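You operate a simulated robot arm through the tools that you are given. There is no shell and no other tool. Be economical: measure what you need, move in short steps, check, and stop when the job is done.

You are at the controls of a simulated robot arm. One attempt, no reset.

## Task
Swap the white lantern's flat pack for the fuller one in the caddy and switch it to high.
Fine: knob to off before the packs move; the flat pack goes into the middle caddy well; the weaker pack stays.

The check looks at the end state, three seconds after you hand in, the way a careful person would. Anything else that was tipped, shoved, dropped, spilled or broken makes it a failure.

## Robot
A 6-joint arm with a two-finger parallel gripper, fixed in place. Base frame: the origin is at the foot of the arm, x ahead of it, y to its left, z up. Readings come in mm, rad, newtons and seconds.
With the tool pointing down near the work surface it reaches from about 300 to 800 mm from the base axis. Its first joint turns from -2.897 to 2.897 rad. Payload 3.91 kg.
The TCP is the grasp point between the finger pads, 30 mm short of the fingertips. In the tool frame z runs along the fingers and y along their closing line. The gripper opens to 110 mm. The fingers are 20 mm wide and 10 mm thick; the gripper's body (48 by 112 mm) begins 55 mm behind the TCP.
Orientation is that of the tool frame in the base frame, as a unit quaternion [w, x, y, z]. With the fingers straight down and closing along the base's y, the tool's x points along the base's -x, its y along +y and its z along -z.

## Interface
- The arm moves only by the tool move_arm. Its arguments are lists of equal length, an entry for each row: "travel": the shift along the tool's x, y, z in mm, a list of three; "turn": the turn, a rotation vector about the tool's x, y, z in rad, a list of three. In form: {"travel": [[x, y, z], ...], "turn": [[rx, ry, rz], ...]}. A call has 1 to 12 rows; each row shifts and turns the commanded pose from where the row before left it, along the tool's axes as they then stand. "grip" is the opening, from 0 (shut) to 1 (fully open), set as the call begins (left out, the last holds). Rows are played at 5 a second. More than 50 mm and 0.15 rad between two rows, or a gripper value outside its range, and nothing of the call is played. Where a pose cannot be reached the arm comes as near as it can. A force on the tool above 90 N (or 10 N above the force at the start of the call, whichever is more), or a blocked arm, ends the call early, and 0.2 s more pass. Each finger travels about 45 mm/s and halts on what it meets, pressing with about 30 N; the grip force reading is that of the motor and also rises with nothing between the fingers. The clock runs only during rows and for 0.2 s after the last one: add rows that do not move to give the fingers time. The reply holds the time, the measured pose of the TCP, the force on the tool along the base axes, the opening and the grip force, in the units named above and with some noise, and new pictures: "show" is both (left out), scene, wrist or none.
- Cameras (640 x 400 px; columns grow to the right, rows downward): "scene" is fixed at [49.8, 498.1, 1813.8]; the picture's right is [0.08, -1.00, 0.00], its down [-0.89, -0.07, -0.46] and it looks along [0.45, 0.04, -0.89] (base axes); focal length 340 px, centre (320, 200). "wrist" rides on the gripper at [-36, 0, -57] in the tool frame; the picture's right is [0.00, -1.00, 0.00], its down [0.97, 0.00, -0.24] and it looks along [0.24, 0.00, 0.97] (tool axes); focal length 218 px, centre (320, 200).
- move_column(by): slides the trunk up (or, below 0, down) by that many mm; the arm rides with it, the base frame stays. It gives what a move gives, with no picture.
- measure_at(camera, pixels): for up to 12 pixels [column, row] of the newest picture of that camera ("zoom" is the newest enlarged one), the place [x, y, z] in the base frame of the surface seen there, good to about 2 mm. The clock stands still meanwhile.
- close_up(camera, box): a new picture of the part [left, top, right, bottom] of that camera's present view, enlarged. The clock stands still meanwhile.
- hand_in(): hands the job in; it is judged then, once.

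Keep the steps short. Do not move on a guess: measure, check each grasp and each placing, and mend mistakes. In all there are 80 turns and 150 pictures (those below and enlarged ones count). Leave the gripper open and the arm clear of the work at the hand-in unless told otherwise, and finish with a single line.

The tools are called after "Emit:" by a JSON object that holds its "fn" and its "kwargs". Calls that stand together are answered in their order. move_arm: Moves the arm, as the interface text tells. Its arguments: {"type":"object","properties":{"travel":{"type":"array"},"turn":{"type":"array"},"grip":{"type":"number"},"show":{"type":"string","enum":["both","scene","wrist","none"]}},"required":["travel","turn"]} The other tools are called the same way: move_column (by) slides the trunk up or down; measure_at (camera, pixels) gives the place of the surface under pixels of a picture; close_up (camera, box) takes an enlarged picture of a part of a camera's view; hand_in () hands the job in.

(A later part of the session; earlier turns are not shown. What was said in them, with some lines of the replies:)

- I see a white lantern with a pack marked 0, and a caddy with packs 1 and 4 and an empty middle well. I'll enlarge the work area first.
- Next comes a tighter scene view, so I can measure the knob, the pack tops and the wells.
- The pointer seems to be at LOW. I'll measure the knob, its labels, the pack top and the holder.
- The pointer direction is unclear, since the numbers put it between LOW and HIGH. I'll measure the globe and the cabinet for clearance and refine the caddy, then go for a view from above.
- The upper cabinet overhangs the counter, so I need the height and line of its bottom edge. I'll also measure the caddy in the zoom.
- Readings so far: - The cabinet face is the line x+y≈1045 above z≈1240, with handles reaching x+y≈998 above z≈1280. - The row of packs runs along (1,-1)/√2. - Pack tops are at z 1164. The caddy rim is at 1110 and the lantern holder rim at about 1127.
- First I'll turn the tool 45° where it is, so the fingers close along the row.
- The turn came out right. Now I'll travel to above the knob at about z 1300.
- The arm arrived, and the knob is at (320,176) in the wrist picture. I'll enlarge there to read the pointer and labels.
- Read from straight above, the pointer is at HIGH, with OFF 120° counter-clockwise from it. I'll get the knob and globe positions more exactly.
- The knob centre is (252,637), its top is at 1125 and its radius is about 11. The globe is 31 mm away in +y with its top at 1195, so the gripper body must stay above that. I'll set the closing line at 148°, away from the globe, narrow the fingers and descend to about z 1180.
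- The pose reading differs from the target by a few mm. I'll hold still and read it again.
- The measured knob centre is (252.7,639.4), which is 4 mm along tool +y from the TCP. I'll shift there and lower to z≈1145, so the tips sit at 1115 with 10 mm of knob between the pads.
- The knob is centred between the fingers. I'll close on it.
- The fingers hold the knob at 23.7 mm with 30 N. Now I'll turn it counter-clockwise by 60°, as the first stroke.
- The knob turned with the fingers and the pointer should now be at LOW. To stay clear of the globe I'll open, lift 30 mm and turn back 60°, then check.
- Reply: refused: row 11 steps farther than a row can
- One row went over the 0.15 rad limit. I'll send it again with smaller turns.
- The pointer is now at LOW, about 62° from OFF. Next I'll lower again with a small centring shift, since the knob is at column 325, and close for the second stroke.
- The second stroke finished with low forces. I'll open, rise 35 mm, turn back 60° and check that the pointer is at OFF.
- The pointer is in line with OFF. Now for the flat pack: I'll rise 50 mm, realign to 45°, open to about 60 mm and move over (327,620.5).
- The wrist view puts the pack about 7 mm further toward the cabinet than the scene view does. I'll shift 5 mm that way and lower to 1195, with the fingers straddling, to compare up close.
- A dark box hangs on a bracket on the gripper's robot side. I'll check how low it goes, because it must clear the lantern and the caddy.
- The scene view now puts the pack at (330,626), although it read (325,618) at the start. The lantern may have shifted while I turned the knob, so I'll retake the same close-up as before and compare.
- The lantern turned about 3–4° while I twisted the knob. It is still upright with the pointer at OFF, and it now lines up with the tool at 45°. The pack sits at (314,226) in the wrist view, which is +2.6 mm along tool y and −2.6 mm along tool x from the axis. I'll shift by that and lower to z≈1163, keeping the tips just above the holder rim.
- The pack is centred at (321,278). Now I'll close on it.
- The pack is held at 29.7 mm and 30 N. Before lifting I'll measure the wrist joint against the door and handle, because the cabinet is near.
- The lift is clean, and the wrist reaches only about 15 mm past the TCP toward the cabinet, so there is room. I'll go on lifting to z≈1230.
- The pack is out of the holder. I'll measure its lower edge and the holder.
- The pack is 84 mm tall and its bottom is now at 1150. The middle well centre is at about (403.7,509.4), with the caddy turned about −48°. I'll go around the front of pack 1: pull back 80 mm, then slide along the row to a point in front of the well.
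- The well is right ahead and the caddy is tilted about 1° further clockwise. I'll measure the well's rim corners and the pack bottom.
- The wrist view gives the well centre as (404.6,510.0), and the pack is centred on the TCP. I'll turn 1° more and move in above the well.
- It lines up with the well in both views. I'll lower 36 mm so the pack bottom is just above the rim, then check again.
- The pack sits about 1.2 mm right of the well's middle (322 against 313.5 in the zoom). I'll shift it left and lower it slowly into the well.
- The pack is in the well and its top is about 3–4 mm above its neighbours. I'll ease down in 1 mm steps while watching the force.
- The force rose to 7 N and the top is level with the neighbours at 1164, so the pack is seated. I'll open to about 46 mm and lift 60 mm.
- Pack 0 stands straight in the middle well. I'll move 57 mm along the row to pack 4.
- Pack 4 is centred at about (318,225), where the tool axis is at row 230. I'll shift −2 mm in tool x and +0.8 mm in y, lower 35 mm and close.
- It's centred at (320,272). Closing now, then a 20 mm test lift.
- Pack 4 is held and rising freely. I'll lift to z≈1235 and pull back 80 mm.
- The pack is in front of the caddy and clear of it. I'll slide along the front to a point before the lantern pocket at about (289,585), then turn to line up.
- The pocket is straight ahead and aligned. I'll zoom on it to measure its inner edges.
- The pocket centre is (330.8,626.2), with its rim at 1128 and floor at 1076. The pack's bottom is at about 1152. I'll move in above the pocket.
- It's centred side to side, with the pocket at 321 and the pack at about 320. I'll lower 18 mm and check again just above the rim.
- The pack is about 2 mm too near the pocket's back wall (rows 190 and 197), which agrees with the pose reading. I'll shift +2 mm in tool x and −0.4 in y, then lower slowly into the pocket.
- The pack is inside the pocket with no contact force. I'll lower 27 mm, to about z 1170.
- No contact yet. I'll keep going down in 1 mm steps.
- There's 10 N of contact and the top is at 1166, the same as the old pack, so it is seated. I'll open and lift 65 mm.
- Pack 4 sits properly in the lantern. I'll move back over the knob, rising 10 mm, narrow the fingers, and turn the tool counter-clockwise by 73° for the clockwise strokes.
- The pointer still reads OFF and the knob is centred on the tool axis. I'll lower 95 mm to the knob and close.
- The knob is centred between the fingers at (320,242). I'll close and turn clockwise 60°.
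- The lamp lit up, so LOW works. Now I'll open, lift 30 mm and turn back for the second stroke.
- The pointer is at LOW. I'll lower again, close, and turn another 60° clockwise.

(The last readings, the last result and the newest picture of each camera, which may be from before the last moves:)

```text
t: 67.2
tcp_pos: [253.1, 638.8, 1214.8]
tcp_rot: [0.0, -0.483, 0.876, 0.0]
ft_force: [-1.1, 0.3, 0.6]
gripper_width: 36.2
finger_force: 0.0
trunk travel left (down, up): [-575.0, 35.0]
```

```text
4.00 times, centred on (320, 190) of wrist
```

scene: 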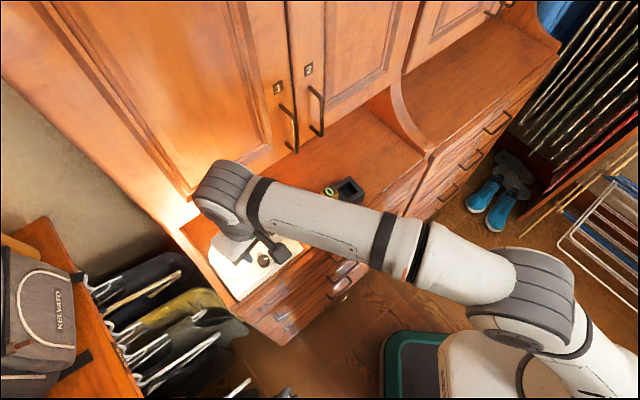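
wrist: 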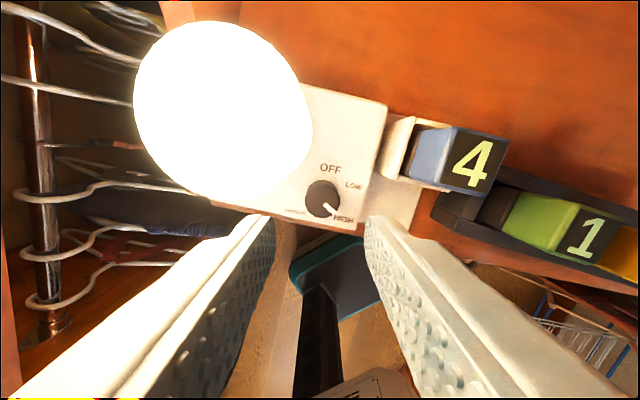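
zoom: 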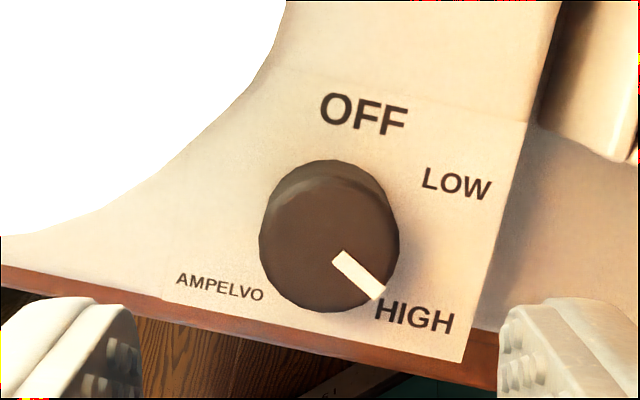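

The lamp is bright and the pointer is about 121° from OFF, which is HIGH. I'll rise, back away with the gripper open, and check everything from the scene camera.

Emit:
{"fn": "move_arm", "kwargs": {"travel": [[0, 0, -30], [0, 0, -30], [40, 0, 0], [40, 0, 0], [40, 0, -10], [40, 0, -10], [40, -10, -20], [40, -10, -20], [0, 0, 0]], "turn": [[0, 0, 0], [0, 0, 0], [0, 0, 0], [0, 0, 0], [0, 0, 0], [0, 0, 0], [0, 0, 0], [0, 0, 0], [0, 0, 0]], "show": "scene"}}

Emit:
{"fn": "move_arm", "kwargs": {"travel": [[40, 0, 0], [40, 0, 0], [0, 0, 0], [0, 0, 0]], "turn": [[0, 0, 0], [0, 0, 0], [0, 0, 0], [0, 0, 0]], "grip": 1, "show": "scene"}}

Emit:
{"fn": "close_up", "kwargs": {"camera": "scene", "box": [200, 160, 376, 300]}}

Emit:
{"fn": "close_up", "kwargs": {"camera": "scene", "box": [205, 205, 317, 275]}}

```text
t: 69.2
tcp_pos: [143.6, 424.0, 1332.9]
tcp_rot: [0.0, -0.483, 0.875, -0.001]
ft_force: [-1.1, 0.1, -0.2]
gripper_width: 36.4
finger_force: 0.0
trunk travel left (down, up): [-575.0, 35.0]
```

scene: 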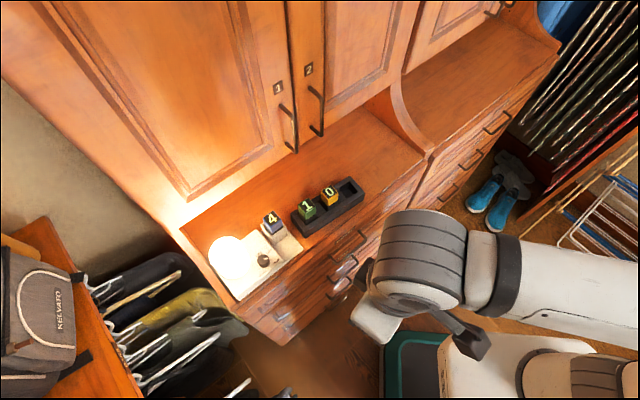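

```text
t: 70.2
tcp_pos: [97.5, 354.2, 1334.7]
tcp_rot: [0.001, -0.484, 0.875, 0.0]
ft_force: [-0.1, -0.1, 0.7]
gripper_width: 110.1
finger_force: 0.0
trunk travel left (down, up): [-575.0, 35.0]
```

scene: 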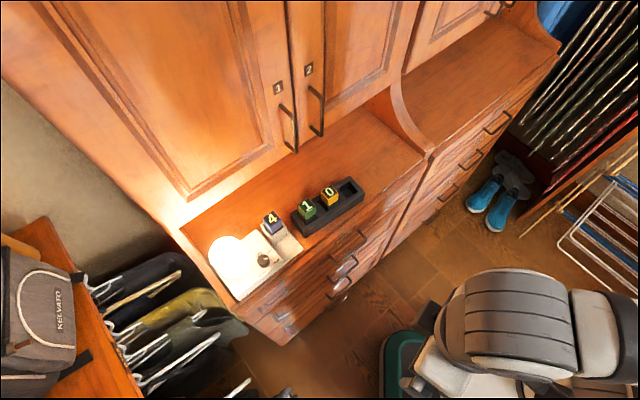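

```text
2.86 times, centred on (288, 230) of scene
```

zoom: 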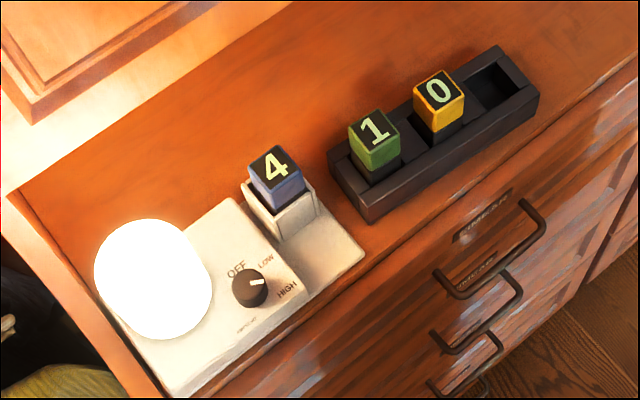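

```text
5.71 times, centred on (261, 240) of scene
```

zoom: 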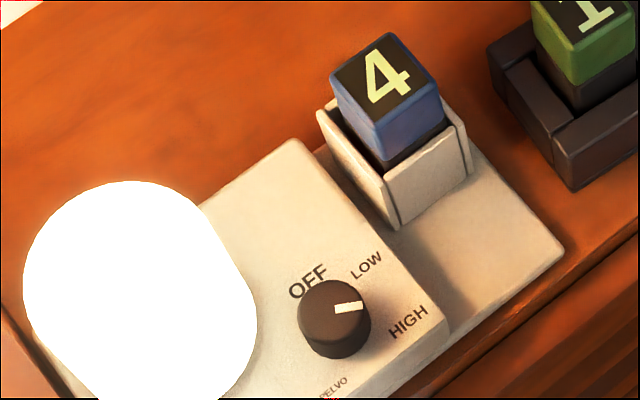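

Final check:
- The lantern shines on HIGH with pack 4 seated.
- Pack 0 is in the middle well and pack 1 is untouched.
- The caddy hasn't moved. The lantern is a few degrees off its starting angle but stands flat.
- The gripper is open and the arm is clear.

I'm handing in.

Emit:
{"fn": "hand_in", "kwargs": {}}

```text
The job is handed in.
```

Done: the knob was turned off first, flat pack 0 is in the middle well, pack 4 is in the lantern on HIGH, and pack 1 stayed put; turning the knob left the lantern rotated about 3°.
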